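You operate a simulated robot arm through the tools that you are given. There is no shell and no other tool.

You are at the controls of a simulated robot arm. One attempt, no reset.

JOB
Move the yellow cup from socket three to socket four, off the window.
Fine: free the cup lock first; shut the white tap, leave the other taps and cups; push the cup bar home, then lock again. Where these are worked on the way, their far stop is far enough and under half their travel is too little: cup lock.

The check looks at the end state, three seconds after you hand in, the way a careful person would. Anything else that was tipped, shoved, dropped, spilled or broken makes it a failure.

ROBOT AND FRAMES
A 7-joint arm with a two-finger parallel gripper, fixed in place. Base frame: the origin is on the floor under the middle of its stand, x ahead of it, y to its left, z up. Units: m, rad, N and s.
It reaches about 1.479 m from its shoulder. Its first joint turns from -2.897 to 2.897 rad. Payload 4.4 kg.
Tool frame: the origin (TCP) lies between the finger pads and is the grasp point; the fingertips stand 0.023 m ahead of it; z points along the fingers, y is the line along which they close. The gripper opens to 0.094 m. The fingers are 0.038 m wide and 0.01 m thick; the gripper's body (0.054 by 0.096 m) begins 0.039 m behind the TCP.
Orientation is that of the tool frame in the base frame, as a unit quaternion [w, x, y, z]. With the fingers straight down and closing along the base's y, the tool's x points along the base's -x, its y along +y and its z along -z.

CONTROLS
- The arm moves only by the tool nudge_tool. Its arguments are lists of equal length, an entry for each row: "claw": the finger opening in m, from 0 to 0.094; "xyz": the shift along the tool's x, y, z in units of 100 mm (1.0 is 100 mm), a list of three; "angular": the turn, a rotation vector about the tool's x, y, z in units of 120 degrees (1.0 is 120 degrees), a list of three. In form: {"claw": [claw, ...], "xyz": [[x, y, z], ...], "angular": [[ax, ay, az], ...]}. A call has 1 to 20 rows; each row is the pose to reach, as a shift and turn from the pose commanded when the call began, along the tool's axes at that moment. A call with a number of a shift or a turn outside -1 to 1 is refused whole. Rows are played at 5 a second. More than 0.05 m and 0.15 rad between two rows, or a gripper value outside its range, and nothing of the call is played. A pose out of reach is approached as far as the arm can. The call stops where the force on the tool passes 90 N (or 10 N more than at its start, if that is more) or the arm is blocked; 0.2 s more then pass. The fingers move at their own pace (about 0.072 m/s each) and stop on an object; they squeeze with about 29 N. The grip force told is the motor's: it shows also when the fingers shut on nothing. Time passes only in rows, and 0.2 s behind the last, so rows that repeat a pose let the fingers close. It gives the time, the measured TCP pose, the force on the tool (base axes), the opening and the grip force at its end, in the units of the frame above (readings bear some noise), with the torque about the TCP (base axes, N m) and any sound that the robot's microphone picked up, and new pictures: "show" is both (left out), scene, wrist or none.
- Cameras (640 x 400 px; columns grow to the right, rows downward): "scene" is fixed at [0.0606, -0.4947, 1.5998]; the picture's right is [0.98, -0.19, 0.00], its down [-0.09, -0.49, -0.87] and it looks along [0.16, 0.85, -0.50] (base axes); focal length 328 px, centre (320, 200). "wrist" rides on the gripper at [0.086, 0.016, -0.074] in the tool frame; the picture's right is [-0.18, 0.98, 0.00], its down [-0.58, -0.11, -0.81] and it looks along [-0.79, -0.15, 0.59] (tool axes); focal length 243 px, centre (320, 200). There is no depth. A picture from a camera that has moved, and an enlarged one, comes with that camera's place and axes in the base frame and with its lens. The place of the scene camera against the robot may be out by one fixed shift of up to 0.018 m in any direction.
- enlarge(camera, box): a new picture of the part [left, top, right, bottom] of that camera's present view, enlarged. No time passes.
- close_job(): hands the job in; it is judged then, once.

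Places have to be worked out from the pictures, the camera data and where the tool is seen. Open the gripper and draw the arm clear of the work before you hand the job in, unless the task says otherwise.

The tools are called after "Call:" as a command line: name --argument value ..., lists and objects as JSON in quotes. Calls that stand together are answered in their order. nudge_tool: Moves the arm, as the interface text tells. Its arguments: {"type":"object","properties":{"claw":{"type":"array","items":{"type":"number"}},"xyz":{"type":"array","items":{"type":"array","items":{"type":"number"}}},"angular":{"type":"array","items":{"type":"array","items":{"type":"number"}}},"show":{"type":"string","enum":["both","scene","wrist","none"]}},"required":["claw","xyz","angular"]} The other tools are called the same way: enlarge (camera, box) takes an enlarged picture of a part of a camera's view; close_job () hands the job in.

At the start:

```text
t: 0.0
tool_pos: [0.6009, 0.2471, 1.3225]
ee_rot: [0.0, 0.0, 1.0, 0.0]
wrist_force: [-0.5, 0.1, -0.7]
moment: [0.01, -0.01, 0.02]
opening: 0.0943
finger_force: 0.0
```

scene: 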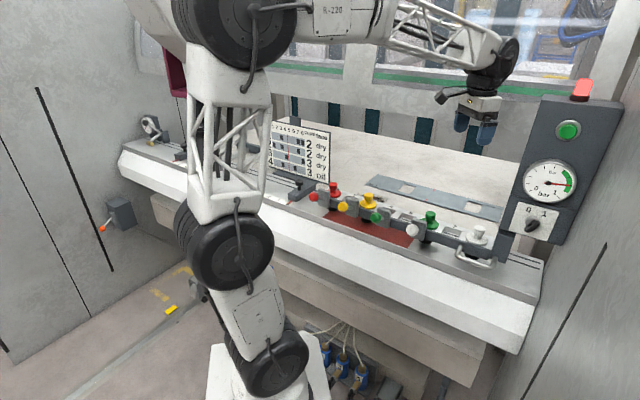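
wrist: 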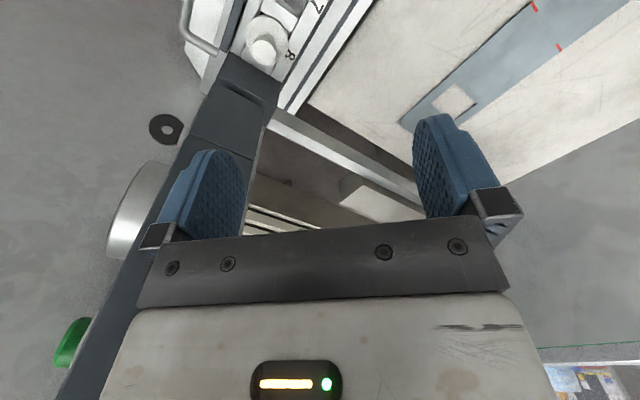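

I start by looking more closely at the bench, since the cups, taps and lock are small in the scene view.

Call:
enlarge --camera "scene" --box '[260, 150, 420, 250]'

Call:
enlarge --camera "scene" --box '[400, 170, 560, 270]'

Call:
enlarge --camera "scene" --box '[80, 80, 240, 240]'

Call:
enlarge --camera "wrist" --box '[160, 0, 480, 200]'

```text
4.00 times, centred on (340, 200) of scene
camera zoom: at [0.0606, -0.4947, 1.5998], right [0.98, -0.19, 0.0], down [-0.09, -0.49, -0.87], along [0.16, 0.85, -0.5], focal length 1312 px, centre (240, 200)
```

zoom: 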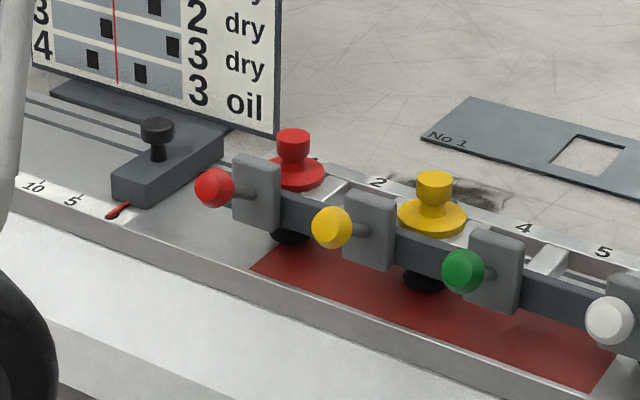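

```text
4.00 times, centred on (480, 220) of scene
camera zoom: at [0.0606, -0.4947, 1.5998], right [0.98, -0.19, 0.0], down [-0.09, -0.49, -0.87], along [0.16, 0.85, -0.5], focal length 1312 px, centre (-320, 120)
```

zoom: 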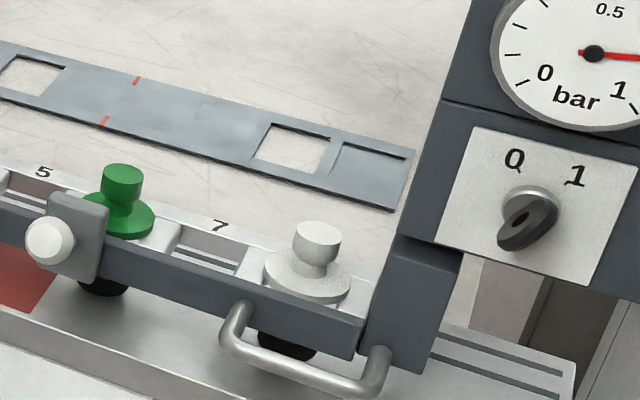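

```text
2.50 times, centred on (160, 160) of scene
camera zoom: at [0.0606, -0.4947, 1.5998], right [0.98, -0.19, 0.0], down [-0.09, -0.49, -0.87], along [0.16, 0.85, -0.5], focal length 820 px, centre (720, 300)
```

zoom: 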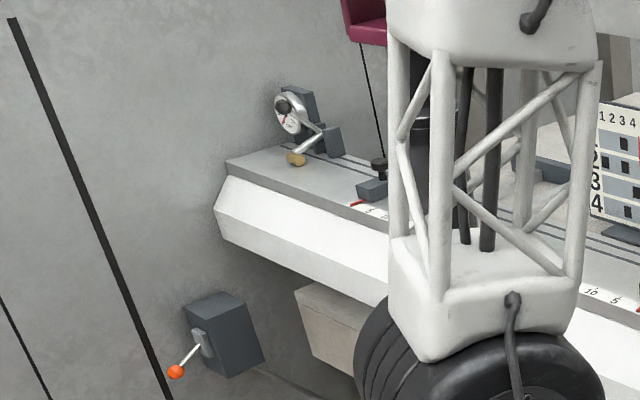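

```text
2.00 times, centred on (320, 100) of wrist
camera zoom: at [0.516, 0.2631, 1.3969], right [0.18, 0.98, 0.0], down [0.58, -0.11, 0.81], along [0.79, -0.15, -0.59], focal length 485 px, centre (320, 400)
```

zoom: 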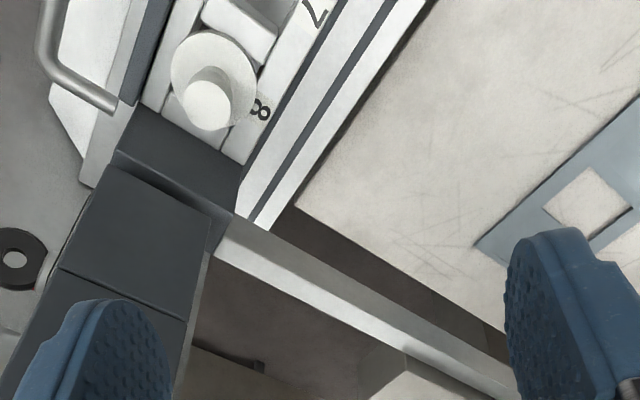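

The cups and taps sit on a rail at about z≈1.03, running diagonally from about [0.64,0.16] (socket 8) to [0.30,0.52] (socket 1). I'll stay high, turn the tool 44° so the wrist camera faces the rail squarely, and move back a little to see it.

Call:
nudge_tool --claw '[0.094, 0.094, 0.094, 0.094, 0.094, 0.094, 0.094]' --xyz '[[0.15, 0.05, -0.05], [0.3, 0.1, -0.1], [0.45, 0.15, -0.1], [0.6, 0.2, -0.1], [0.8, 0.25, -0.1], [1.0, 0.3, -0.1], [1.0, 0.3, -0.1]]' --angular '[[0, 0, -0.06], [0, 0, -0.12], [0, 0, -0.18], [0, 0, -0.24], [0, 0, -0.3], [0, 0, -0.367], [0, 0, -0.367]]' --show "both"

```text
t: 1.6
tool_pos: [0.5001, 0.2779, 1.3327]
ee_rot: [-0.001, -0.375, 0.927, 0.0]
wrist_force: [0.1, -0.3, 0.5]
moment: [-0.03, 0.04, 0.01]
opening: 0.094
finger_force: 0.1
camera wrist: at [0.4283, 0.229, 1.4078], right [-0.55, 0.83, 0.0], down [0.49, 0.33, 0.81], along [0.67, 0.45, -0.59], focal length 243 px, centre (320, 200)
```

scene: 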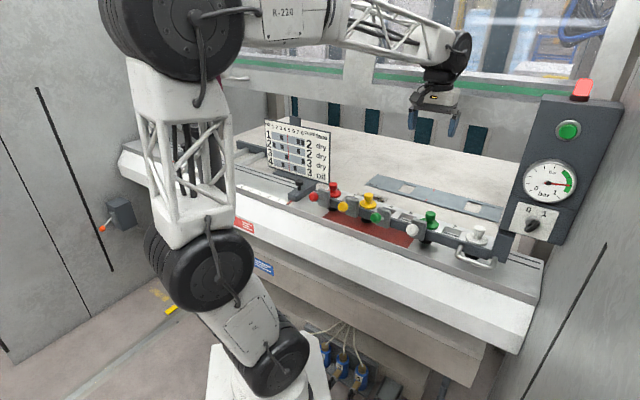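
wrist: 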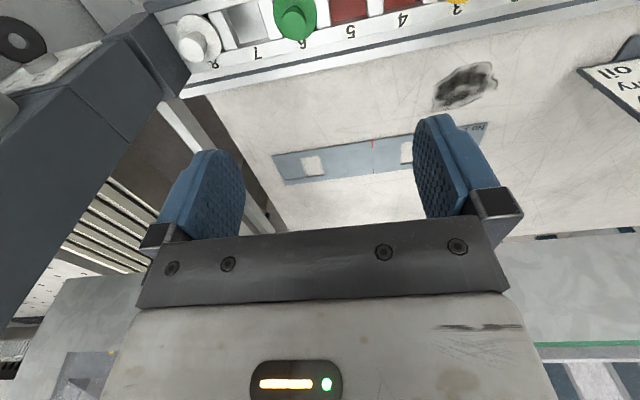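

The wrist camera is nearly above the rail and its picture is upside-down relative to me (top of picture = nearer the robot). I back away from the rail to bring the taps, bar and lock into view.

Call:
nudge_tool --claw '[0.094, 0.094, 0.094, 0.094, 0.094]' --xyz '[[0.25, 0.05, 0], [0.5, 0.1, 0], [0.75, 0.15, 0], [1.0, 0.2, 0], [1.0, 0.2, 0]]' --angular '[[0, 0, 0], [0, 0, 0], [0, 0, 0], [0, 0, 0], [0, 0, 0]]' --show "both"

```text
t: 2.8
tool_pos: [0.4144, 0.2225, 1.3332]
ee_rot: [0.0, -0.375, 0.927, -0.001]
wrist_force: [0.7, 0.3, 0.6]
moment: [0.01, 0.02, 0.01]
opening: 0.094
finger_force: 0.0
camera wrist: at [0.3421, 0.1736, 1.4084], right [-0.55, 0.83, 0.0], down [0.49, 0.33, 0.81], along [0.67, 0.44, -0.59], focal length 243 px, centre (320, 200)
```

scene: 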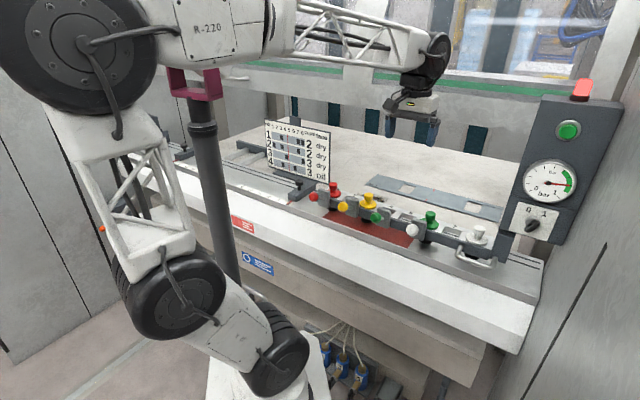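
wrist: 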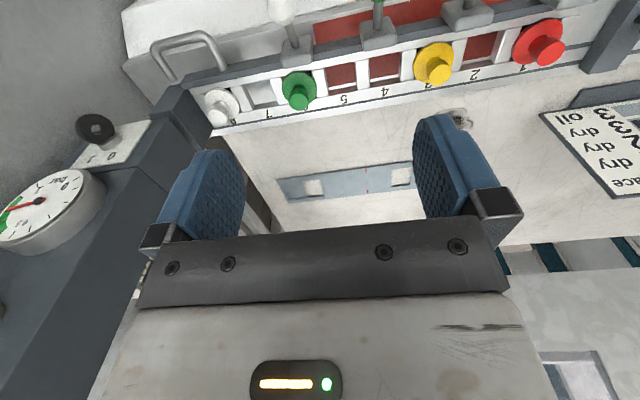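

I enlarge several parts of both views to identify the lock, the bar with the D-handle, the taps and the signs.

Call:
enlarge --camera "scene" --box '[220, 205, 300, 285]'

Call:
enlarge --camera "scene" --box '[255, 110, 345, 200]'

Call:
enlarge --camera "wrist" --box '[120, 0, 380, 140]'

Call:
enlarge --camera "wrist" --box '[360, 0, 640, 140]'

Call:
enlarge --camera "scene" --box '[490, 70, 640, 270]'

Call:
enlarge --camera "scene" --box '[290, 300, 480, 400]'

```text
5.00 times, centred on (260, 245) of scene
camera zoom: at [0.0606, -0.4947, 1.5998], right [0.98, -0.19, 0.0], down [-0.09, -0.49, -0.87], along [0.16, 0.85, -0.5], focal length 1639 px, centre (620, -25)
```

zoom: 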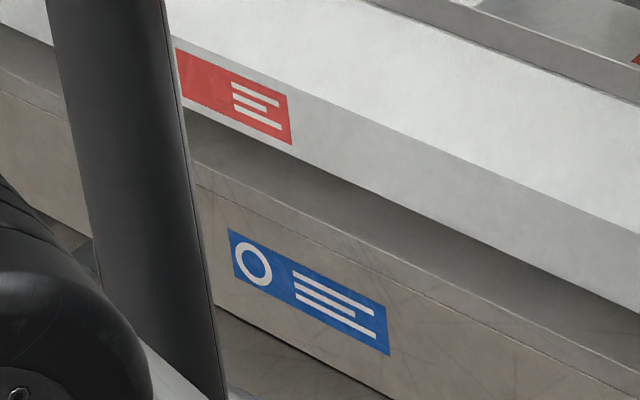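

```text
4.44 times, centred on (300, 155) of scene
camera zoom: at [0.0606, -0.4947, 1.5998], right [0.98, -0.19, 0.0], down [-0.09, -0.49, -0.87], along [0.16, 0.85, -0.5], focal length 1457 px, centre (409, 400)
```

zoom: 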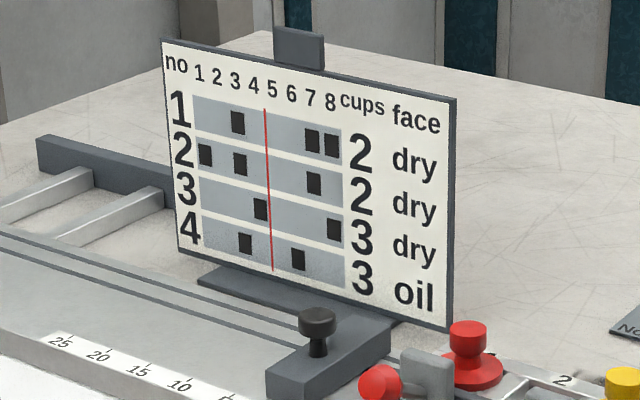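

```text
2.46 times, centred on (250, 70) of wrist
camera zoom: at [0.3421, 0.1736, 1.4084], right [-0.55, 0.83, 0.0], down [0.49, 0.33, 0.81], along [0.67, 0.44, -0.59], focal length 597 px, centre (492, 520)
```

zoom: 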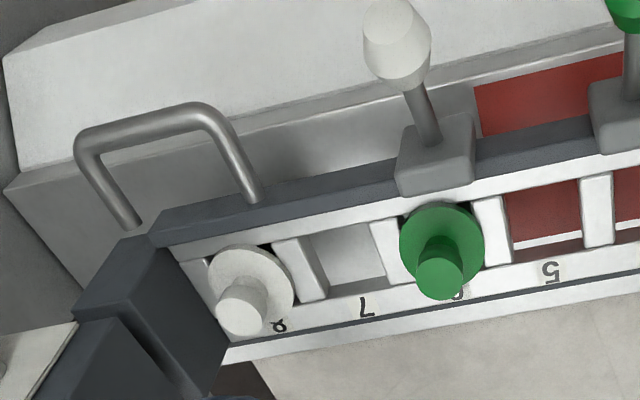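

```text
2.29 times, centred on (500, 70) of wrist
camera zoom: at [0.3421, 0.1736, 1.4084], right [-0.55, 0.83, 0.0], down [0.49, 0.33, 0.81], along [0.67, 0.44, -0.59], focal length 555 px, centre (-91, 497)
```

zoom: 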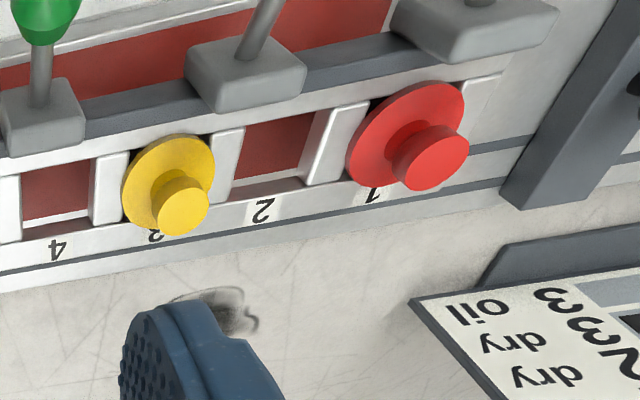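

```text
2.00 times, centred on (565, 170) of scene
camera zoom: at [0.0606, -0.4947, 1.5998], right [0.98, -0.19, 0.0], down [-0.09, -0.49, -0.87], along [0.16, 0.85, -0.5], focal length 656 px, centre (-170, 260)
```

zoom: 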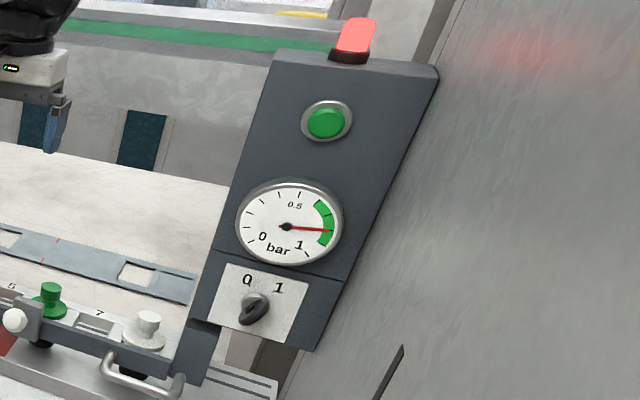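

```text
3.37 times, centred on (385, 350) of scene
camera zoom: at [0.0606, -0.4947, 1.5998], right [0.98, -0.19, 0.0], down [-0.09, -0.49, -0.87], along [0.16, 0.85, -0.5], focal length 1104 px, centre (101, -305)
```

zoom: 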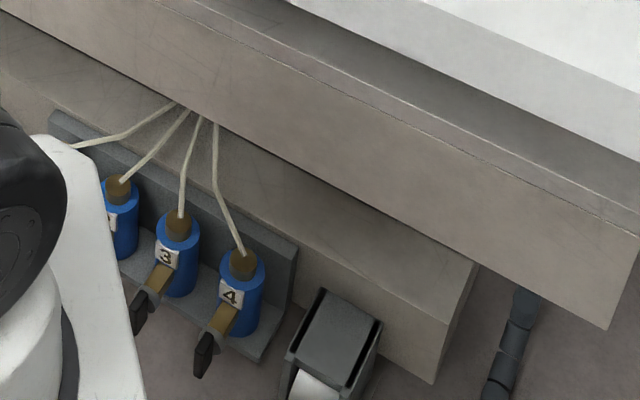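

The enlargements are real detail, so I zoom in tightly on the D-handle, the taps and the left end from the present views.

Call:
enlarge --camera "wrist" --box '[130, 20, 260, 110]'

Call:
enlarge --camera "wrist" --box '[250, 0, 350, 70]'

Call:
enlarge --camera "scene" --box '[395, 205, 515, 280]'

Call:
enlarge --camera "scene" --box '[300, 175, 400, 245]'

Call:
enlarge --camera "scene" --box '[130, 100, 250, 180]'

```text
4.44 times, centred on (195, 65) of wrist
camera zoom: at [0.3421, 0.1736, 1.4084], right [-0.55, 0.83, 0.0], down [0.49, 0.33, 0.81], along [0.67, 0.44, -0.59], focal length 1078 px, centre (876, 800)
```

zoom: 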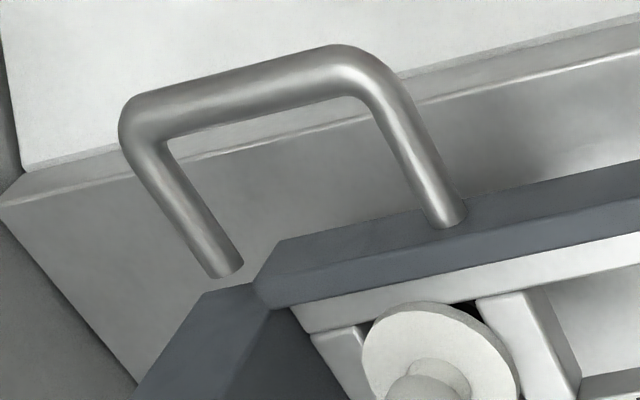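

```text
5.71 times, centred on (300, 35) of wrist
camera zoom: at [0.3421, 0.1736, 1.4084], right [-0.55, 0.83, 0.0], down [0.49, 0.33, 0.81], along [0.67, 0.44, -0.59], focal length 1386 px, centre (434, 1143)
```

zoom: 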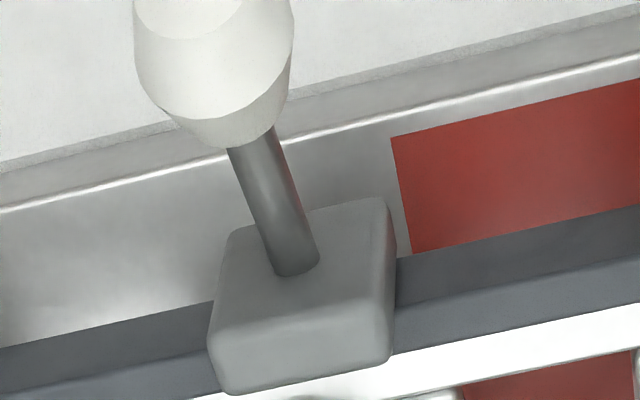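

```text
5.33 times, centred on (455, 242) of scene
camera zoom: at [0.0606, -0.4947, 1.5998], right [0.98, -0.19, 0.0], down [-0.09, -0.49, -0.87], along [0.16, 0.85, -0.5], focal length 1749 px, centre (-400, -27)
```

zoom: 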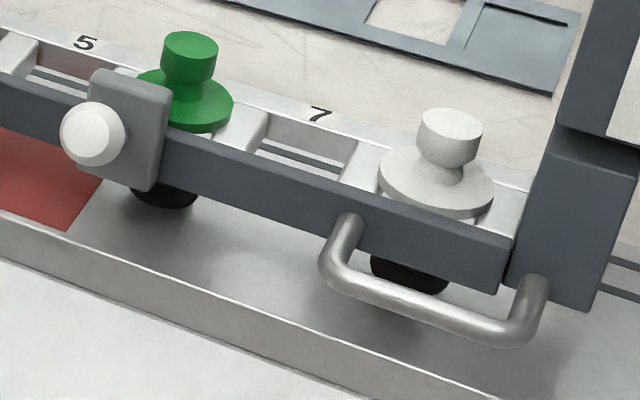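

```text
5.71 times, centred on (350, 210) of scene
camera zoom: at [0.0606, -0.4947, 1.5998], right [0.98, -0.19, 0.0], down [-0.09, -0.49, -0.87], along [0.16, 0.85, -0.5], focal length 1874 px, centre (149, 143)
```

zoom: 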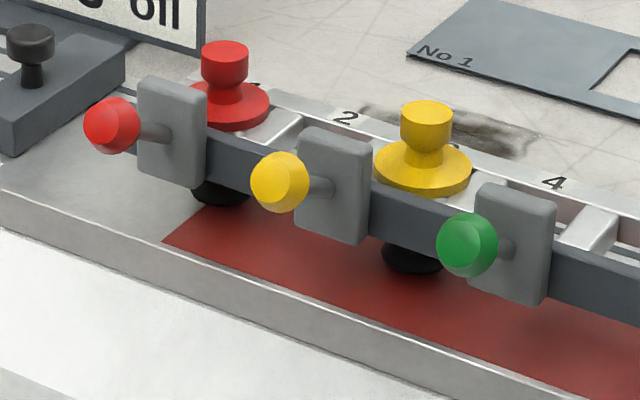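

```text
5.00 times, centred on (190, 140) of scene
camera zoom: at [0.0606, -0.4947, 1.5998], right [0.98, -0.19, 0.0], down [-0.09, -0.49, -0.87], along [0.16, 0.85, -0.5], focal length 1639 px, centre (970, 500)
```

zoom: 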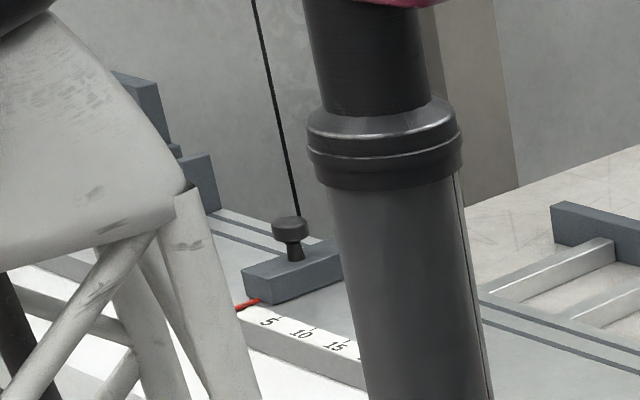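

The cups hang in a raised bar with the D-handle near socket 8; the lock isn't clear yet. I turn the wrist camera to look along the bar toward its right end (and onward to the post), staying high.

Call:
nudge_tool --claw '[0.05, 0.02, 0, 0, 0, 0, 0, 0, 0, 0, 0, 0]' --xyz '[[0, 0.05, 0], [0, 0.1, 0], [0, 0.15, 0], [0, 0.2, 0], [0, 0.25, 0], [0, 0.3, 0], [0, 0.35, 0], [0, 0.4, 0], [0, 0.4, 0], [0, 0.4, 0], [0, 0.4, 0], [0, 0.4, 0]]' --angular '[[0, 0, 0.068], [0, 0, 0.136], [0, 0, 0.204], [0, 0, 0.272], [0, 0, 0.34], [0, 0, 0.408], [0, 0, 0.476], [0, 0, 0.544], [0, 0, 0.612], [0, 0, 0.68], [0, 0, 0.75], [0, 0, 0.75]]' --show "none"

Call:
nudge_tool --claw '[0, 0, 0, 0, 0]' --xyz '[[0, 0, 0], [0, 0, 0], [0, 0, 0], [0, 0, 0], [0, 0, 0]]' --angular '[[0, -0.05, 0], [0, -0.1, 0], [0, -0.15, 0], [0, -0.2, 0], [0, -0.2, 0]]' --show "both"

```text
t: 5.4
tool_pos: [0.3878, 0.2509, 1.3329]
ee_rot: [0.0, 0.391, 0.92, 0.0]
wrist_force: [0.8, 0.9, -0.2]
moment: [0.03, -0.01, 0.02]
opening: 0.0
finger_force: 28.9
```

```text
t: 6.6
tool_pos: [0.3875, 0.2512, 1.3317]
ee_rot: [0.192, 0.381, 0.901, -0.081]
wrist_force: [0.3, 0.4, -0.3]
moment: [-0.09, 0.01, 0.03]
opening: 0.0
finger_force: 28.7
camera wrist: at [0.3239, 0.3406, 1.3652], right [0.82, 0.56, 0.08], down [0.06, -0.22, 0.97], along [0.56, -0.8, -0.22], focal length 243 px, centre (320, 200)
```

scene: 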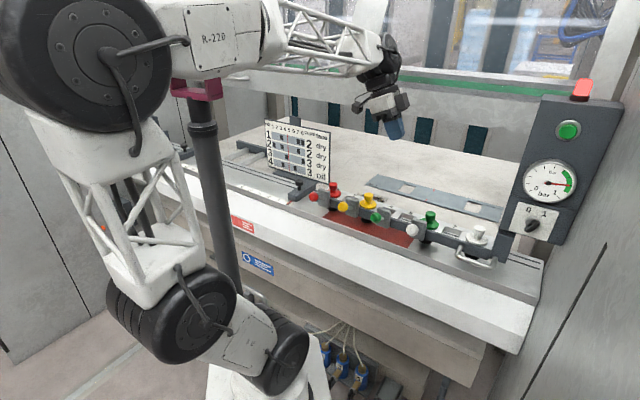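
wrist: 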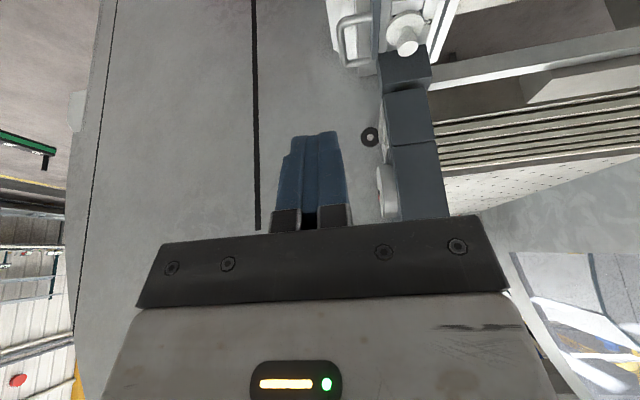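

I zoom in on the right end as seen along the bar.

Call:
enlarge --camera "wrist" --box '[320, 0, 480, 100]'

Call:
enlarge --camera "wrist" --box '[320, 0, 400, 50]'

```text
4.00 times, centred on (400, 50) of wrist
camera zoom: at [0.3239, 0.3406, 1.3652], right [0.82, 0.56, 0.08], down [0.06, -0.22, 0.97], along [0.56, -0.8, -0.22], focal length 970 px, centre (0, 800)
```

zoom: 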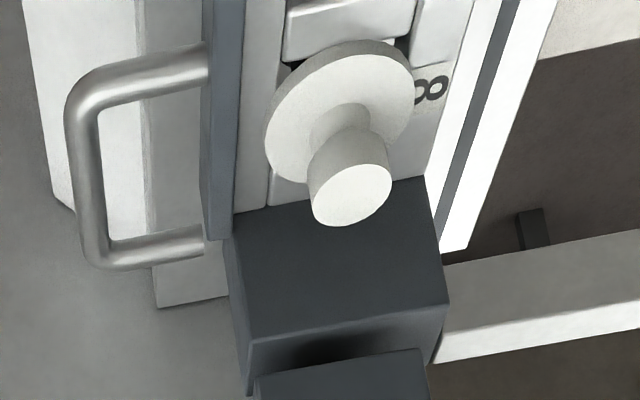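

```text
8.00 times, centred on (360, 25) of wrist
camera zoom: at [0.3239, 0.3406, 1.3652], right [0.82, 0.56, 0.08], down [0.06, -0.22, 0.97], along [0.56, -0.8, -0.22], focal length 1941 px, centre (0, 1600)
```

zoom: 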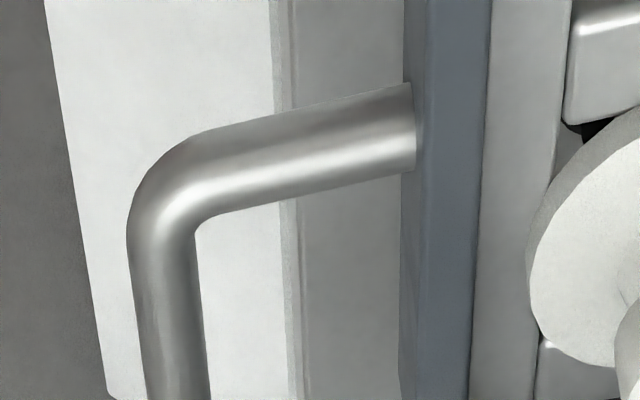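

The handle seems fixed to the bar's front near its right end. I now undo the tilt and swing the wrist camera round toward the left end of the bench to look for the cup lock there.

Call:
nudge_tool --claw '[0, 0, 0, 0]' --xyz '[[0, 0, 0], [0, 0, 0], [0, 0, 0], [0, 0, 0]]' --angular '[[0, 0.06, 0], [0, 0.12, 0], [0, 0.18, 0], [0, 0.2, 0]]' --show "none"

Call:
nudge_tool --claw '[0, 0, 0, 0, 0, 0, 0, 0, 0, 0, 0]' --xyz '[[0, 0, 0], [0, 0, 0], [0, 0, 0], [0, 0, 0], [0, 0, 0], [0, 0, 0], [0, 0, 0], [0, 0, 0], [0, 0, 0], [0, 0, 0], [0, 0, 0]]' --angular '[[0, 0, -0.068], [0, 0, -0.136], [0, 0, -0.204], [0, 0, -0.272], [0, 0, -0.34], [0, 0, -0.408], [0, 0, -0.476], [0, 0, -0.544], [0, 0, -0.612], [0, 0, -0.68], [0, 0, -0.72]]' --show "none"

Call:
nudge_tool --claw '[0, 0, 0, 0, 0, 0, 0, 0, 0, 0]' --xyz '[[0, 0, 0], [0, 0, 0], [0, 0, 0], [0, 0, 0], [0, 0, 0], [0, 0, 0], [0, 0, 0], [0, 0, 0], [0, 0, 0], [0, 0, 0]]' --angular '[[0, 0, -0.068], [0, 0, -0.136], [0, 0, -0.204], [0, 0, -0.272], [0, 0, -0.34], [0, 0, -0.408], [0, 0, -0.476], [0, 0, -0.544], [0, 0, -0.6], [0, 0, -0.6]]' --show "both"

```text
t: 7.6
tool_pos: [0.3879, 0.2506, 1.3318]
ee_rot: [0.0, 0.39, 0.921, 0.0]
wrist_force: [-0.1, -0.8, -0.1]
moment: [-0.05, -0.04, 0.03]
opening: 0.0002
finger_force: 28.7
```

```text
t: 10.0
tool_pos: [0.389, 0.2511, 1.3314]
ee_rot: [0.0, -0.346, 0.938, 0.0]
wrist_force: [-0.4, -0.1, -0.4]
moment: [0.0, -0.01, -0.01]
opening: 0.0
finger_force: 28.9
```

```text
t: 12.2
tool_pos: [0.3889, 0.2505, 1.3322]
ee_rot: [0.0, 0.832, -0.555, 0.0]
wrist_force: [0.2, 0.0, 0.3]
moment: [0.0, -0.01, 0.03]
opening: 0.0007
finger_force: 29.3
camera wrist: at [0.4075, 0.1641, 1.4072], right [-0.98, -0.21, 0.0], down [-0.12, 0.58, 0.81], along [-0.17, 0.79, -0.59], focal length 243 px, centre (320, 200)
```

scene: 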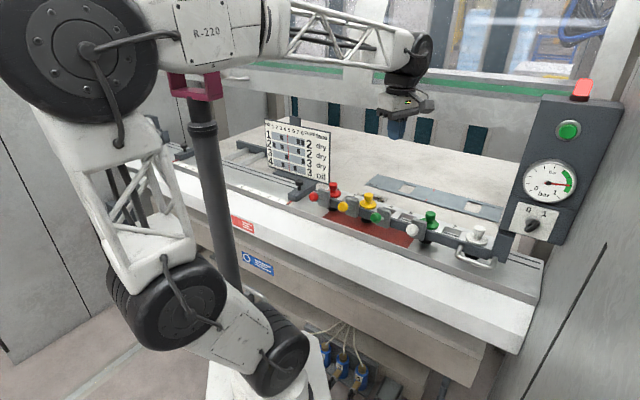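
wrist: 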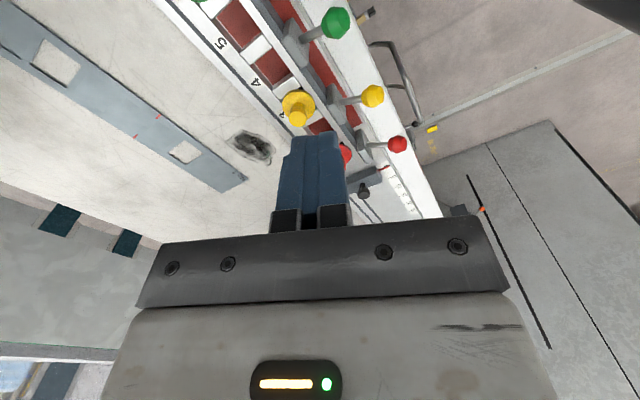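

I zoom into the taps and the left part of this view.

Call:
enlarge --camera "wrist" --box '[240, 0, 440, 120]'

Call:
enlarge --camera "wrist" --box '[330, 120, 500, 230]'

```text
3.20 times, centred on (340, 60) of wrist
camera zoom: at [0.4075, 0.1641, 1.4072], right [-0.98, -0.21, 0.0], down [-0.12, 0.58, 0.81], along [-0.17, 0.79, -0.59], focal length 776 px, centre (256, 648)
```

zoom: 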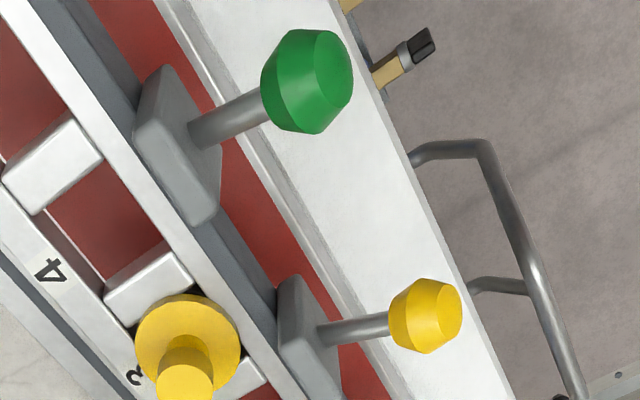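

```text
3.64 times, centred on (415, 175) of wrist
camera zoom: at [0.4075, 0.1641, 1.4072], right [-0.98, -0.21, 0.0], down [-0.12, 0.58, 0.81], along [-0.17, 0.79, -0.59], focal length 882 px, centre (-26, 291)
```

zoom: 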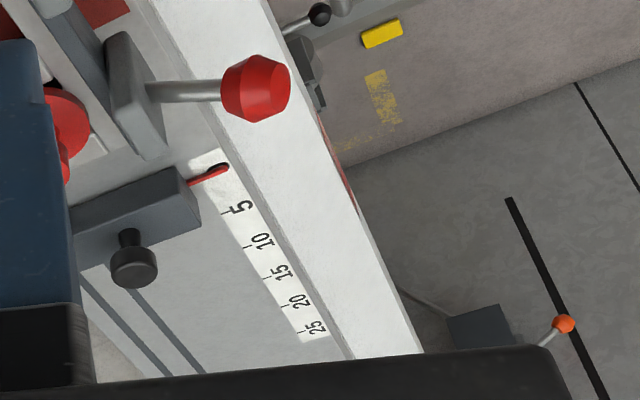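

There's a lever with a black knob under the bench front edge, and an orange-ball lever on the wall; I zoom in on these.

Call:
enlarge --camera "wrist" --box '[395, 105, 455, 155]'

Call:
enlarge --camera "wrist" --box '[340, 0, 640, 130]'

Call:
enlarge --camera "wrist" --box '[440, 190, 500, 230]'

```text
8.00 times, centred on (425, 130) of wrist
camera zoom: at [0.4075, 0.1641, 1.4072], right [-0.98, -0.21, 0.0], down [-0.12, 0.58, 0.81], along [-0.17, 0.79, -0.59], focal length 1941 px, centre (-520, 760)
```

zoom: 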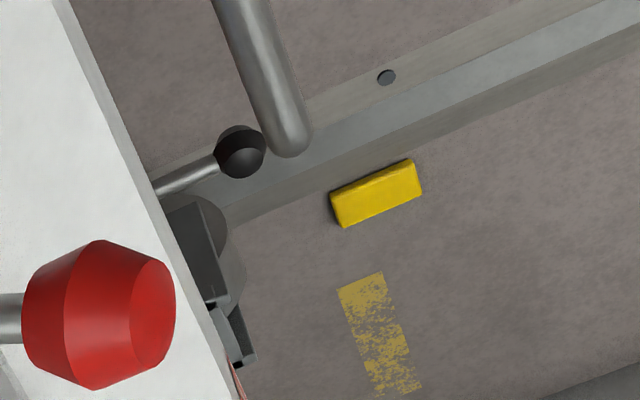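

```text
2.13 times, centred on (490, 65) of wrist
camera zoom: at [0.4075, 0.1641, 1.4072], right [-0.98, -0.21, 0.0], down [-0.12, 0.58, 0.81], along [-0.17, 0.79, -0.59], focal length 518 px, centre (-43, 488)
```

zoom: 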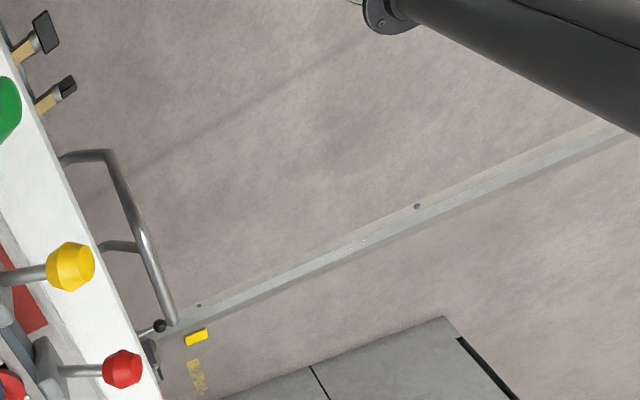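

```text
10.00 times, centred on (470, 210) of wrist
camera zoom: at [0.4075, 0.1641, 1.4072], right [-0.98, -0.21, 0.0], down [-0.12, 0.58, 0.81], along [-0.17, 0.79, -0.59], focal length 2426 px, centre (-1180, 100)
```

zoom: 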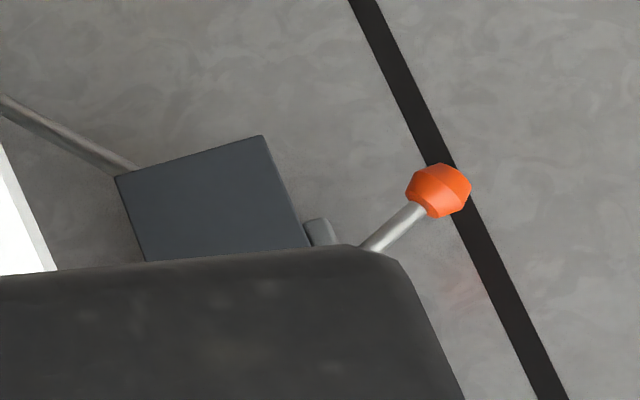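

The levers lower down look unrelated (black-knob lever under the bench, orange lever at the wall). I turn back to face the bar squarely and tilt the camera to look steeply down on the cups and bar for a precise look.

Call:
nudge_tool --claw '[0, 0, 0, 0, 0, 0, 0, 0, 0, 0]' --xyz '[[-0.04, -0.04, 0], [-0.08, -0.08, 0], [-0.12, -0.12, 0], [-0.16, -0.16, 0], [-0.2, -0.2, 0], [-0.24, -0.24, 0], [-0.3, -0.3, 0], [-0.34, -0.34, 0], [-0.37, -0.39, 0], [-0.37, -0.39, 0]]' --angular '[[0, 0, 0.065], [0, 0, 0.13], [0, 0, 0.195], [0, 0, 0.26], [0, 0, 0.325], [0, 0, 0.39], [0, 0, 0.455], [0, 0, 0.52], [0, 0, 0.572], [0, 0, 0.572]]' --show "none"

Call:
nudge_tool --claw '[0, 0, 0, 0]' --xyz '[[0.1, 0, 0], [0.2, 0, 0], [0.3, 0, 0], [0.3, 0, 0]]' --angular '[[0, 0.05, 0], [0, 0.1, 0], [0, 0.12, 0], [0, 0.12, 0]]' --show "both"

```text
t: 14.4
tool_pos: [0.4099, 0.2993, 1.3324]
ee_rot: [0.0, -0.372, 0.928, 0.0]
wrist_force: [0.0, 0.5, 0.3]
moment: [0.01, 0.03, -0.04]
opening: 0.0
finger_force: 28.7
```

```text
t: 15.4
tool_pos: [0.3892, 0.2794, 1.3322]
ee_rot: [-0.115, -0.37, 0.921, -0.046]
wrist_force: [-0.1, 0.2, -0.7]
moment: [-0.02, 0.0, 0.01]
opening: 0.0
finger_force: 29.1
camera wrist: at [0.3308, 0.2448, 1.4267], right [-0.55, 0.83, -0.05], down [0.63, 0.45, 0.64], along [0.55, 0.32, -0.77], focal length 243 px, centre (320, 200)
```

scene: 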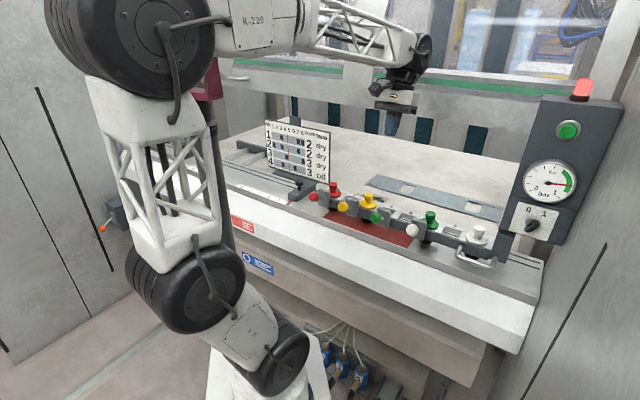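
wrist: 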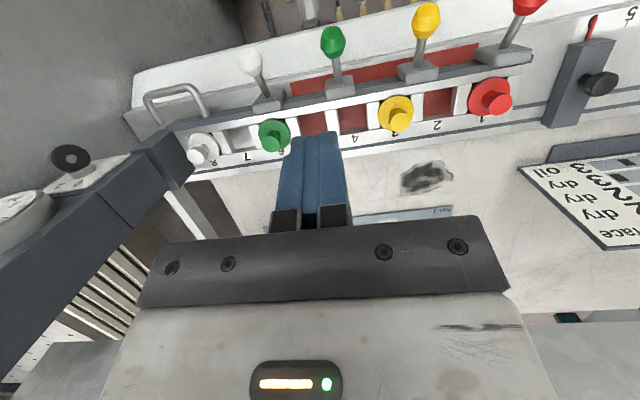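

Now the whole bar is in view; I zoom into its left and right ends and the taps.

Call:
enlarge --camera "wrist" --box '[130, 70, 290, 170]'

Call:
enlarge --camera "wrist" --box '[230, 0, 390, 100]'

Call:
enlarge --camera "wrist" --box '[380, 0, 540, 100]'

Call:
enlarge --camera "wrist" --box '[340, 60, 500, 160]'

Call:
enlarge --camera "wrist" --box '[500, 0, 640, 140]'

```text
4.00 times, centred on (210, 120) of wrist
camera zoom: at [0.3308, 0.2448, 1.4267], right [-0.55, 0.83, -0.05], down [0.63, 0.45, 0.64], along [0.55, 0.32, -0.77], focal length 970 px, centre (760, 520)
```

zoom: 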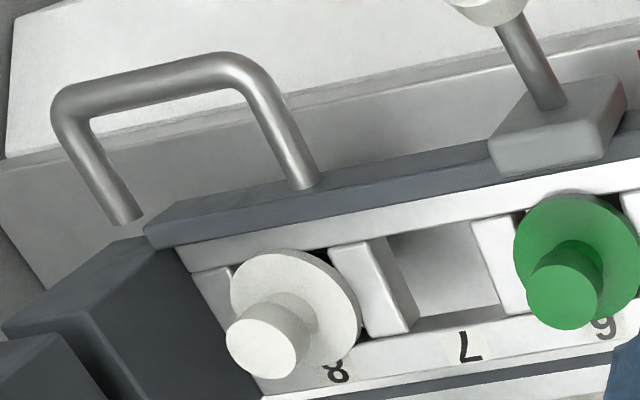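

```text
4.00 times, centred on (310, 50) of wrist
camera zoom: at [0.3308, 0.2448, 1.4267], right [-0.55, 0.83, -0.05], down [0.63, 0.45, 0.64], along [0.55, 0.32, -0.77], focal length 970 px, centre (360, 800)
```

zoom: 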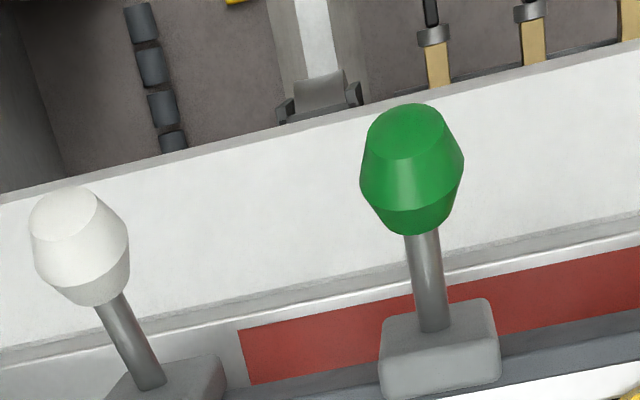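

```text
4.00 times, centred on (460, 50) of wrist
camera zoom: at [0.3308, 0.2448, 1.4267], right [-0.55, 0.83, -0.05], down [0.63, 0.45, 0.64], along [0.55, 0.32, -0.77], focal length 970 px, centre (-240, 800)
```

zoom: 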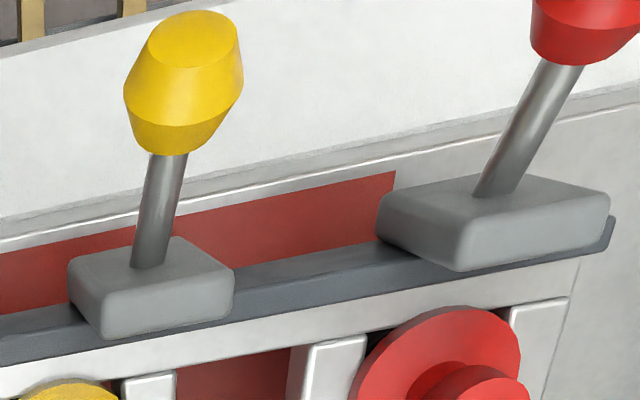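

```text
4.00 times, centred on (420, 110) of wrist
camera zoom: at [0.3308, 0.2448, 1.4267], right [-0.55, 0.83, -0.05], down [0.63, 0.45, 0.64], along [0.55, 0.32, -0.77], focal length 970 px, centre (-80, 560)
```

zoom: 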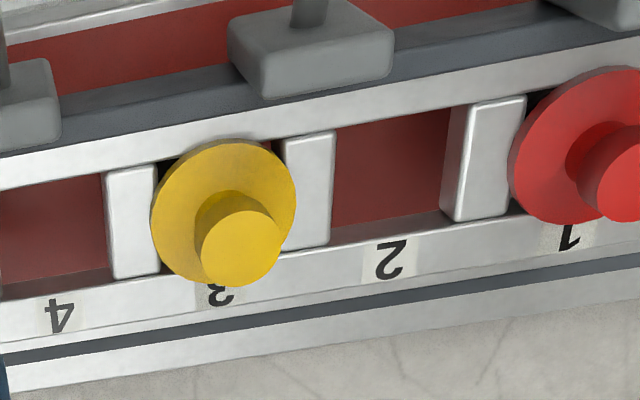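

```text
2.86 times, centred on (570, 70) of wrist
camera zoom: at [0.3308, 0.2448, 1.4267], right [-0.55, 0.83, -0.05], down [0.63, 0.45, 0.64], along [0.55, 0.32, -0.77], focal length 693 px, centre (-394, 571)
```

zoom: 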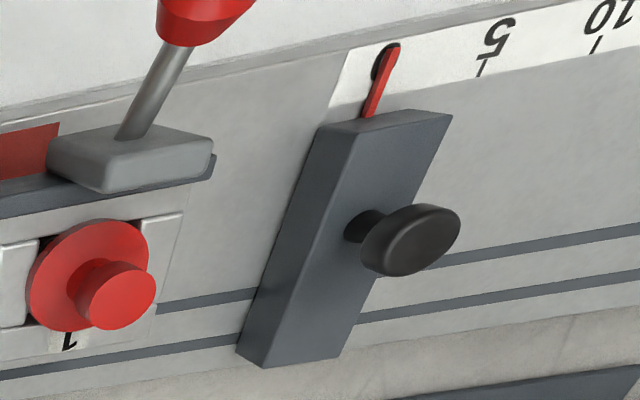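

No separate lock shows on this part of the bar. I move the arm back over toward its starting spot so the scene camera can see the bench's left end, and zoom there.

Call:
nudge_tool --claw '[0, 0, 0]' --xyz '[[0, 0, 0], [0, 0, 0], [0, 0, 0]]' --angular '[[0, -0.06, 0], [0, -0.12, 0], [0, -0.12, 0]]' --show "none"

Call:
nudge_tool --claw '[0, 0, 0, 0]' --xyz '[[-0.22, -0.28, 0], [-0.44, -0.56, 0], [-0.66, -0.84, 0], [-0.66, -0.84, 0]]' --angular '[[0, 0, 0], [0, 0, 0], [0, 0, 0], [0, 0, 0]]' --show "none"

Call:
nudge_tool --claw '[0, 0, 0, 0]' --xyz '[[-0.22, -0.28, 0], [-0.44, -0.56, 0], [-0.66, -0.84, 0], [-0.66, -0.84, 0]]' --angular '[[0, 0, 0], [0, 0, 0], [0, 0, 0], [0, 0, 0]]' --show "both"

```text
t: 16.2
tool_pos: [0.3888, 0.2799, 1.3325]
ee_rot: [0.0, -0.373, 0.928, 0.0]
wrist_force: [0.5, -0.8, 0.0]
moment: [0.0, -0.01, -0.02]
opening: 0.0
finger_force: 29.3
```

```text
t: 17.2
tool_pos: [0.4943, 0.2634, 1.3301]
ee_rot: [0.0, -0.373, 0.928, 0.0]
wrist_force: [-0.5, 0.2, -0.7]
moment: [0.02, -0.04, -0.01]
opening: 0.0
finger_force: 28.7
```

```text
t: 18.2
tool_pos: [0.6021, 0.2492, 1.3306]
ee_rot: [0.001, -0.372, 0.928, 0.0]
wrist_force: [-0.8, 0.6, 0.4]
moment: [0.01, -0.03, 0.0]
opening: 0.0002
finger_force: 29.2
camera wrist: at [0.5287, 0.1997, 1.406], right [-0.55, 0.84, 0.0], down [0.49, 0.32, 0.81], along [0.67, 0.44, -0.59], focal length 243 px, centre (320, 200)
```

scene: 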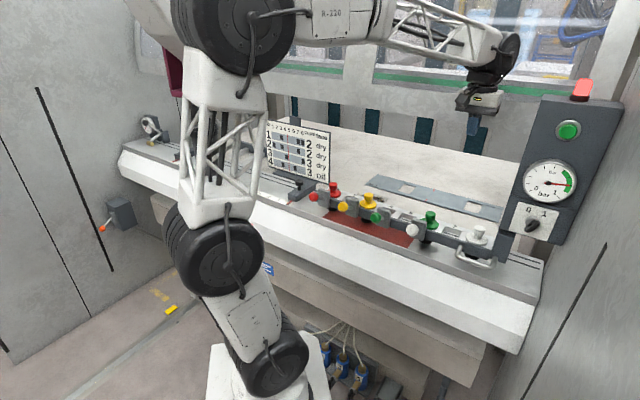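
wrist: 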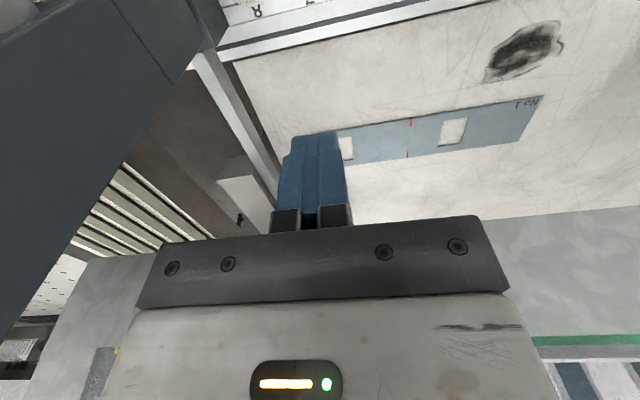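

Call:
enlarge --camera "scene" --box '[120, 100, 184, 165]'

Call:
enlarge --camera "scene" --box '[85, 180, 165, 250]'

Call:
enlarge --camera "scene" --box '[440, 215, 540, 285]'

Call:
enlarge --camera "wrist" --box '[0, 0, 320, 130]'

```text
6.15 times, centred on (152, 132) of scene
camera zoom: at [0.0606, -0.4947, 1.5998], right [0.98, -0.19, 0.0], down [-0.09, -0.49, -0.87], along [0.16, 0.85, -0.5], focal length 2018 px, centre (1354, 615)
```

zoom: 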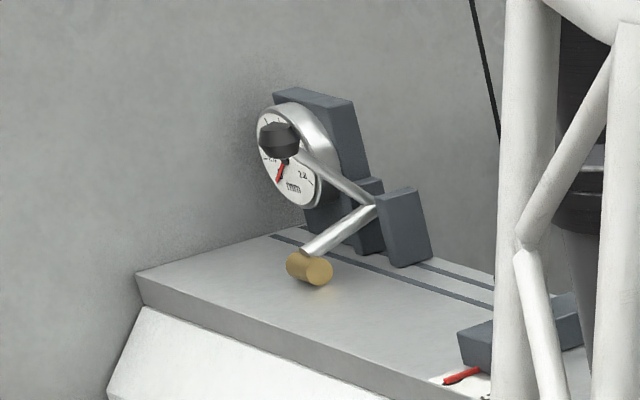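

```text
5.71 times, centred on (125, 215) of scene
camera zoom: at [0.0606, -0.4947, 1.5998], right [0.98, -0.19, 0.0], down [-0.09, -0.49, -0.87], along [0.16, 0.85, -0.5], focal length 1874 px, centre (1434, 114)
```

zoom: 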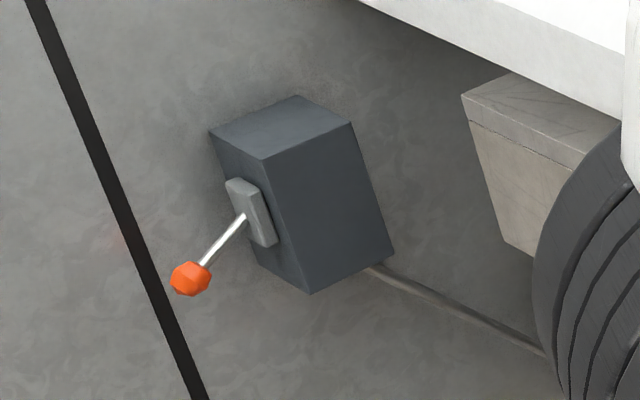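

```text
5.71 times, centred on (490, 250) of scene
camera zoom: at [0.0606, -0.4947, 1.5998], right [0.98, -0.19, 0.0], down [-0.09, -0.49, -0.87], along [0.16, 0.85, -0.5], focal length 1874 px, centre (-651, -86)
```

zoom: 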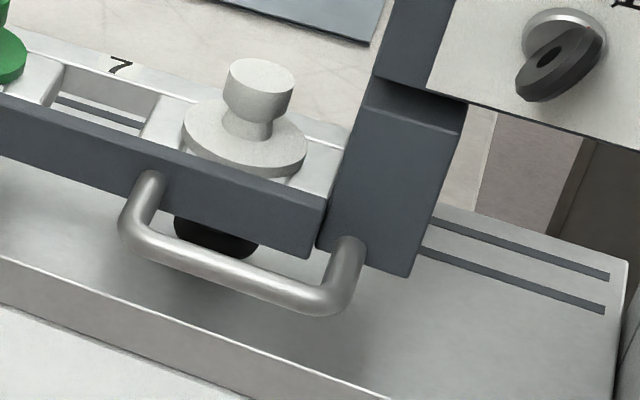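

```text
2.00 times, centred on (160, 65) of wrist
camera zoom: at [0.5287, 0.1997, 1.406], right [-0.55, 0.84, 0.0], down [0.49, 0.32, 0.81], along [0.67, 0.44, -0.59], focal length 485 px, centre (640, 470)
```

zoom: 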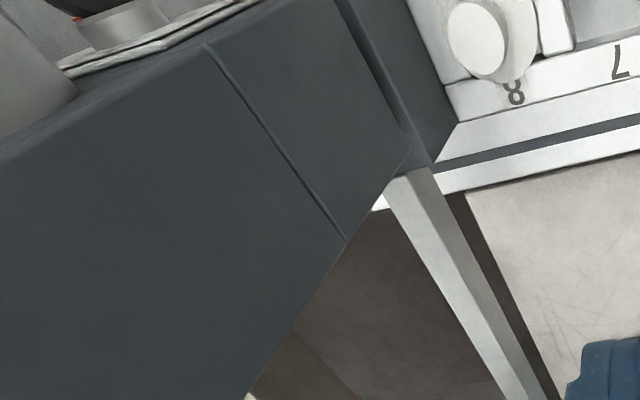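

The left-end item is a dial gauge with a roller, not a lock. I check the thing under the bench front beside the arm, and the card and front edge again.

Call:
enlarge --camera "scene" --box '[140, 240, 220, 330]'

Call:
enlarge --camera "scene" --box '[260, 280, 480, 400]'

Call:
enlarge --camera "scene" --box '[230, 140, 310, 200]'

```text
4.44 times, centred on (180, 285) of scene
camera zoom: at [0.0606, -0.4947, 1.5998], right [0.98, -0.19, 0.0], down [-0.09, -0.49, -0.87], along [0.16, 0.85, -0.5], focal length 1457 px, centre (942, -178)
```

zoom: 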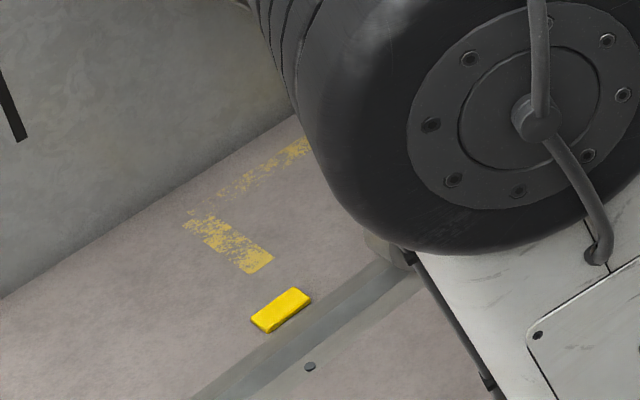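

```text
2.91 times, centred on (370, 340) of scene
camera zoom: at [0.0606, -0.4947, 1.5998], right [0.98, -0.19, 0.0], down [-0.09, -0.49, -0.87], along [0.16, 0.85, -0.5], focal length 954 px, centre (174, -207)
```

zoom: 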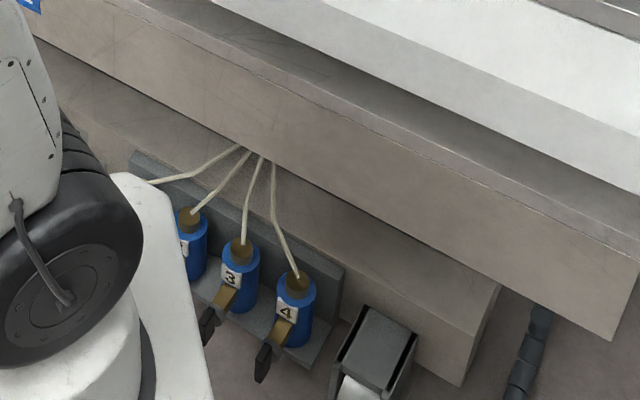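

```text
6.67 times, centred on (270, 170) of scene
camera zoom: at [0.0606, -0.4947, 1.5998], right [0.98, -0.19, 0.0], down [-0.09, -0.49, -0.87], along [0.16, 0.85, -0.5], focal length 2186 px, centre (653, 400)
```

zoom: 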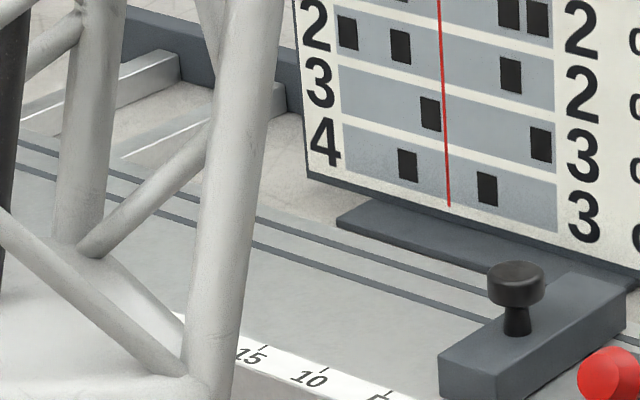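

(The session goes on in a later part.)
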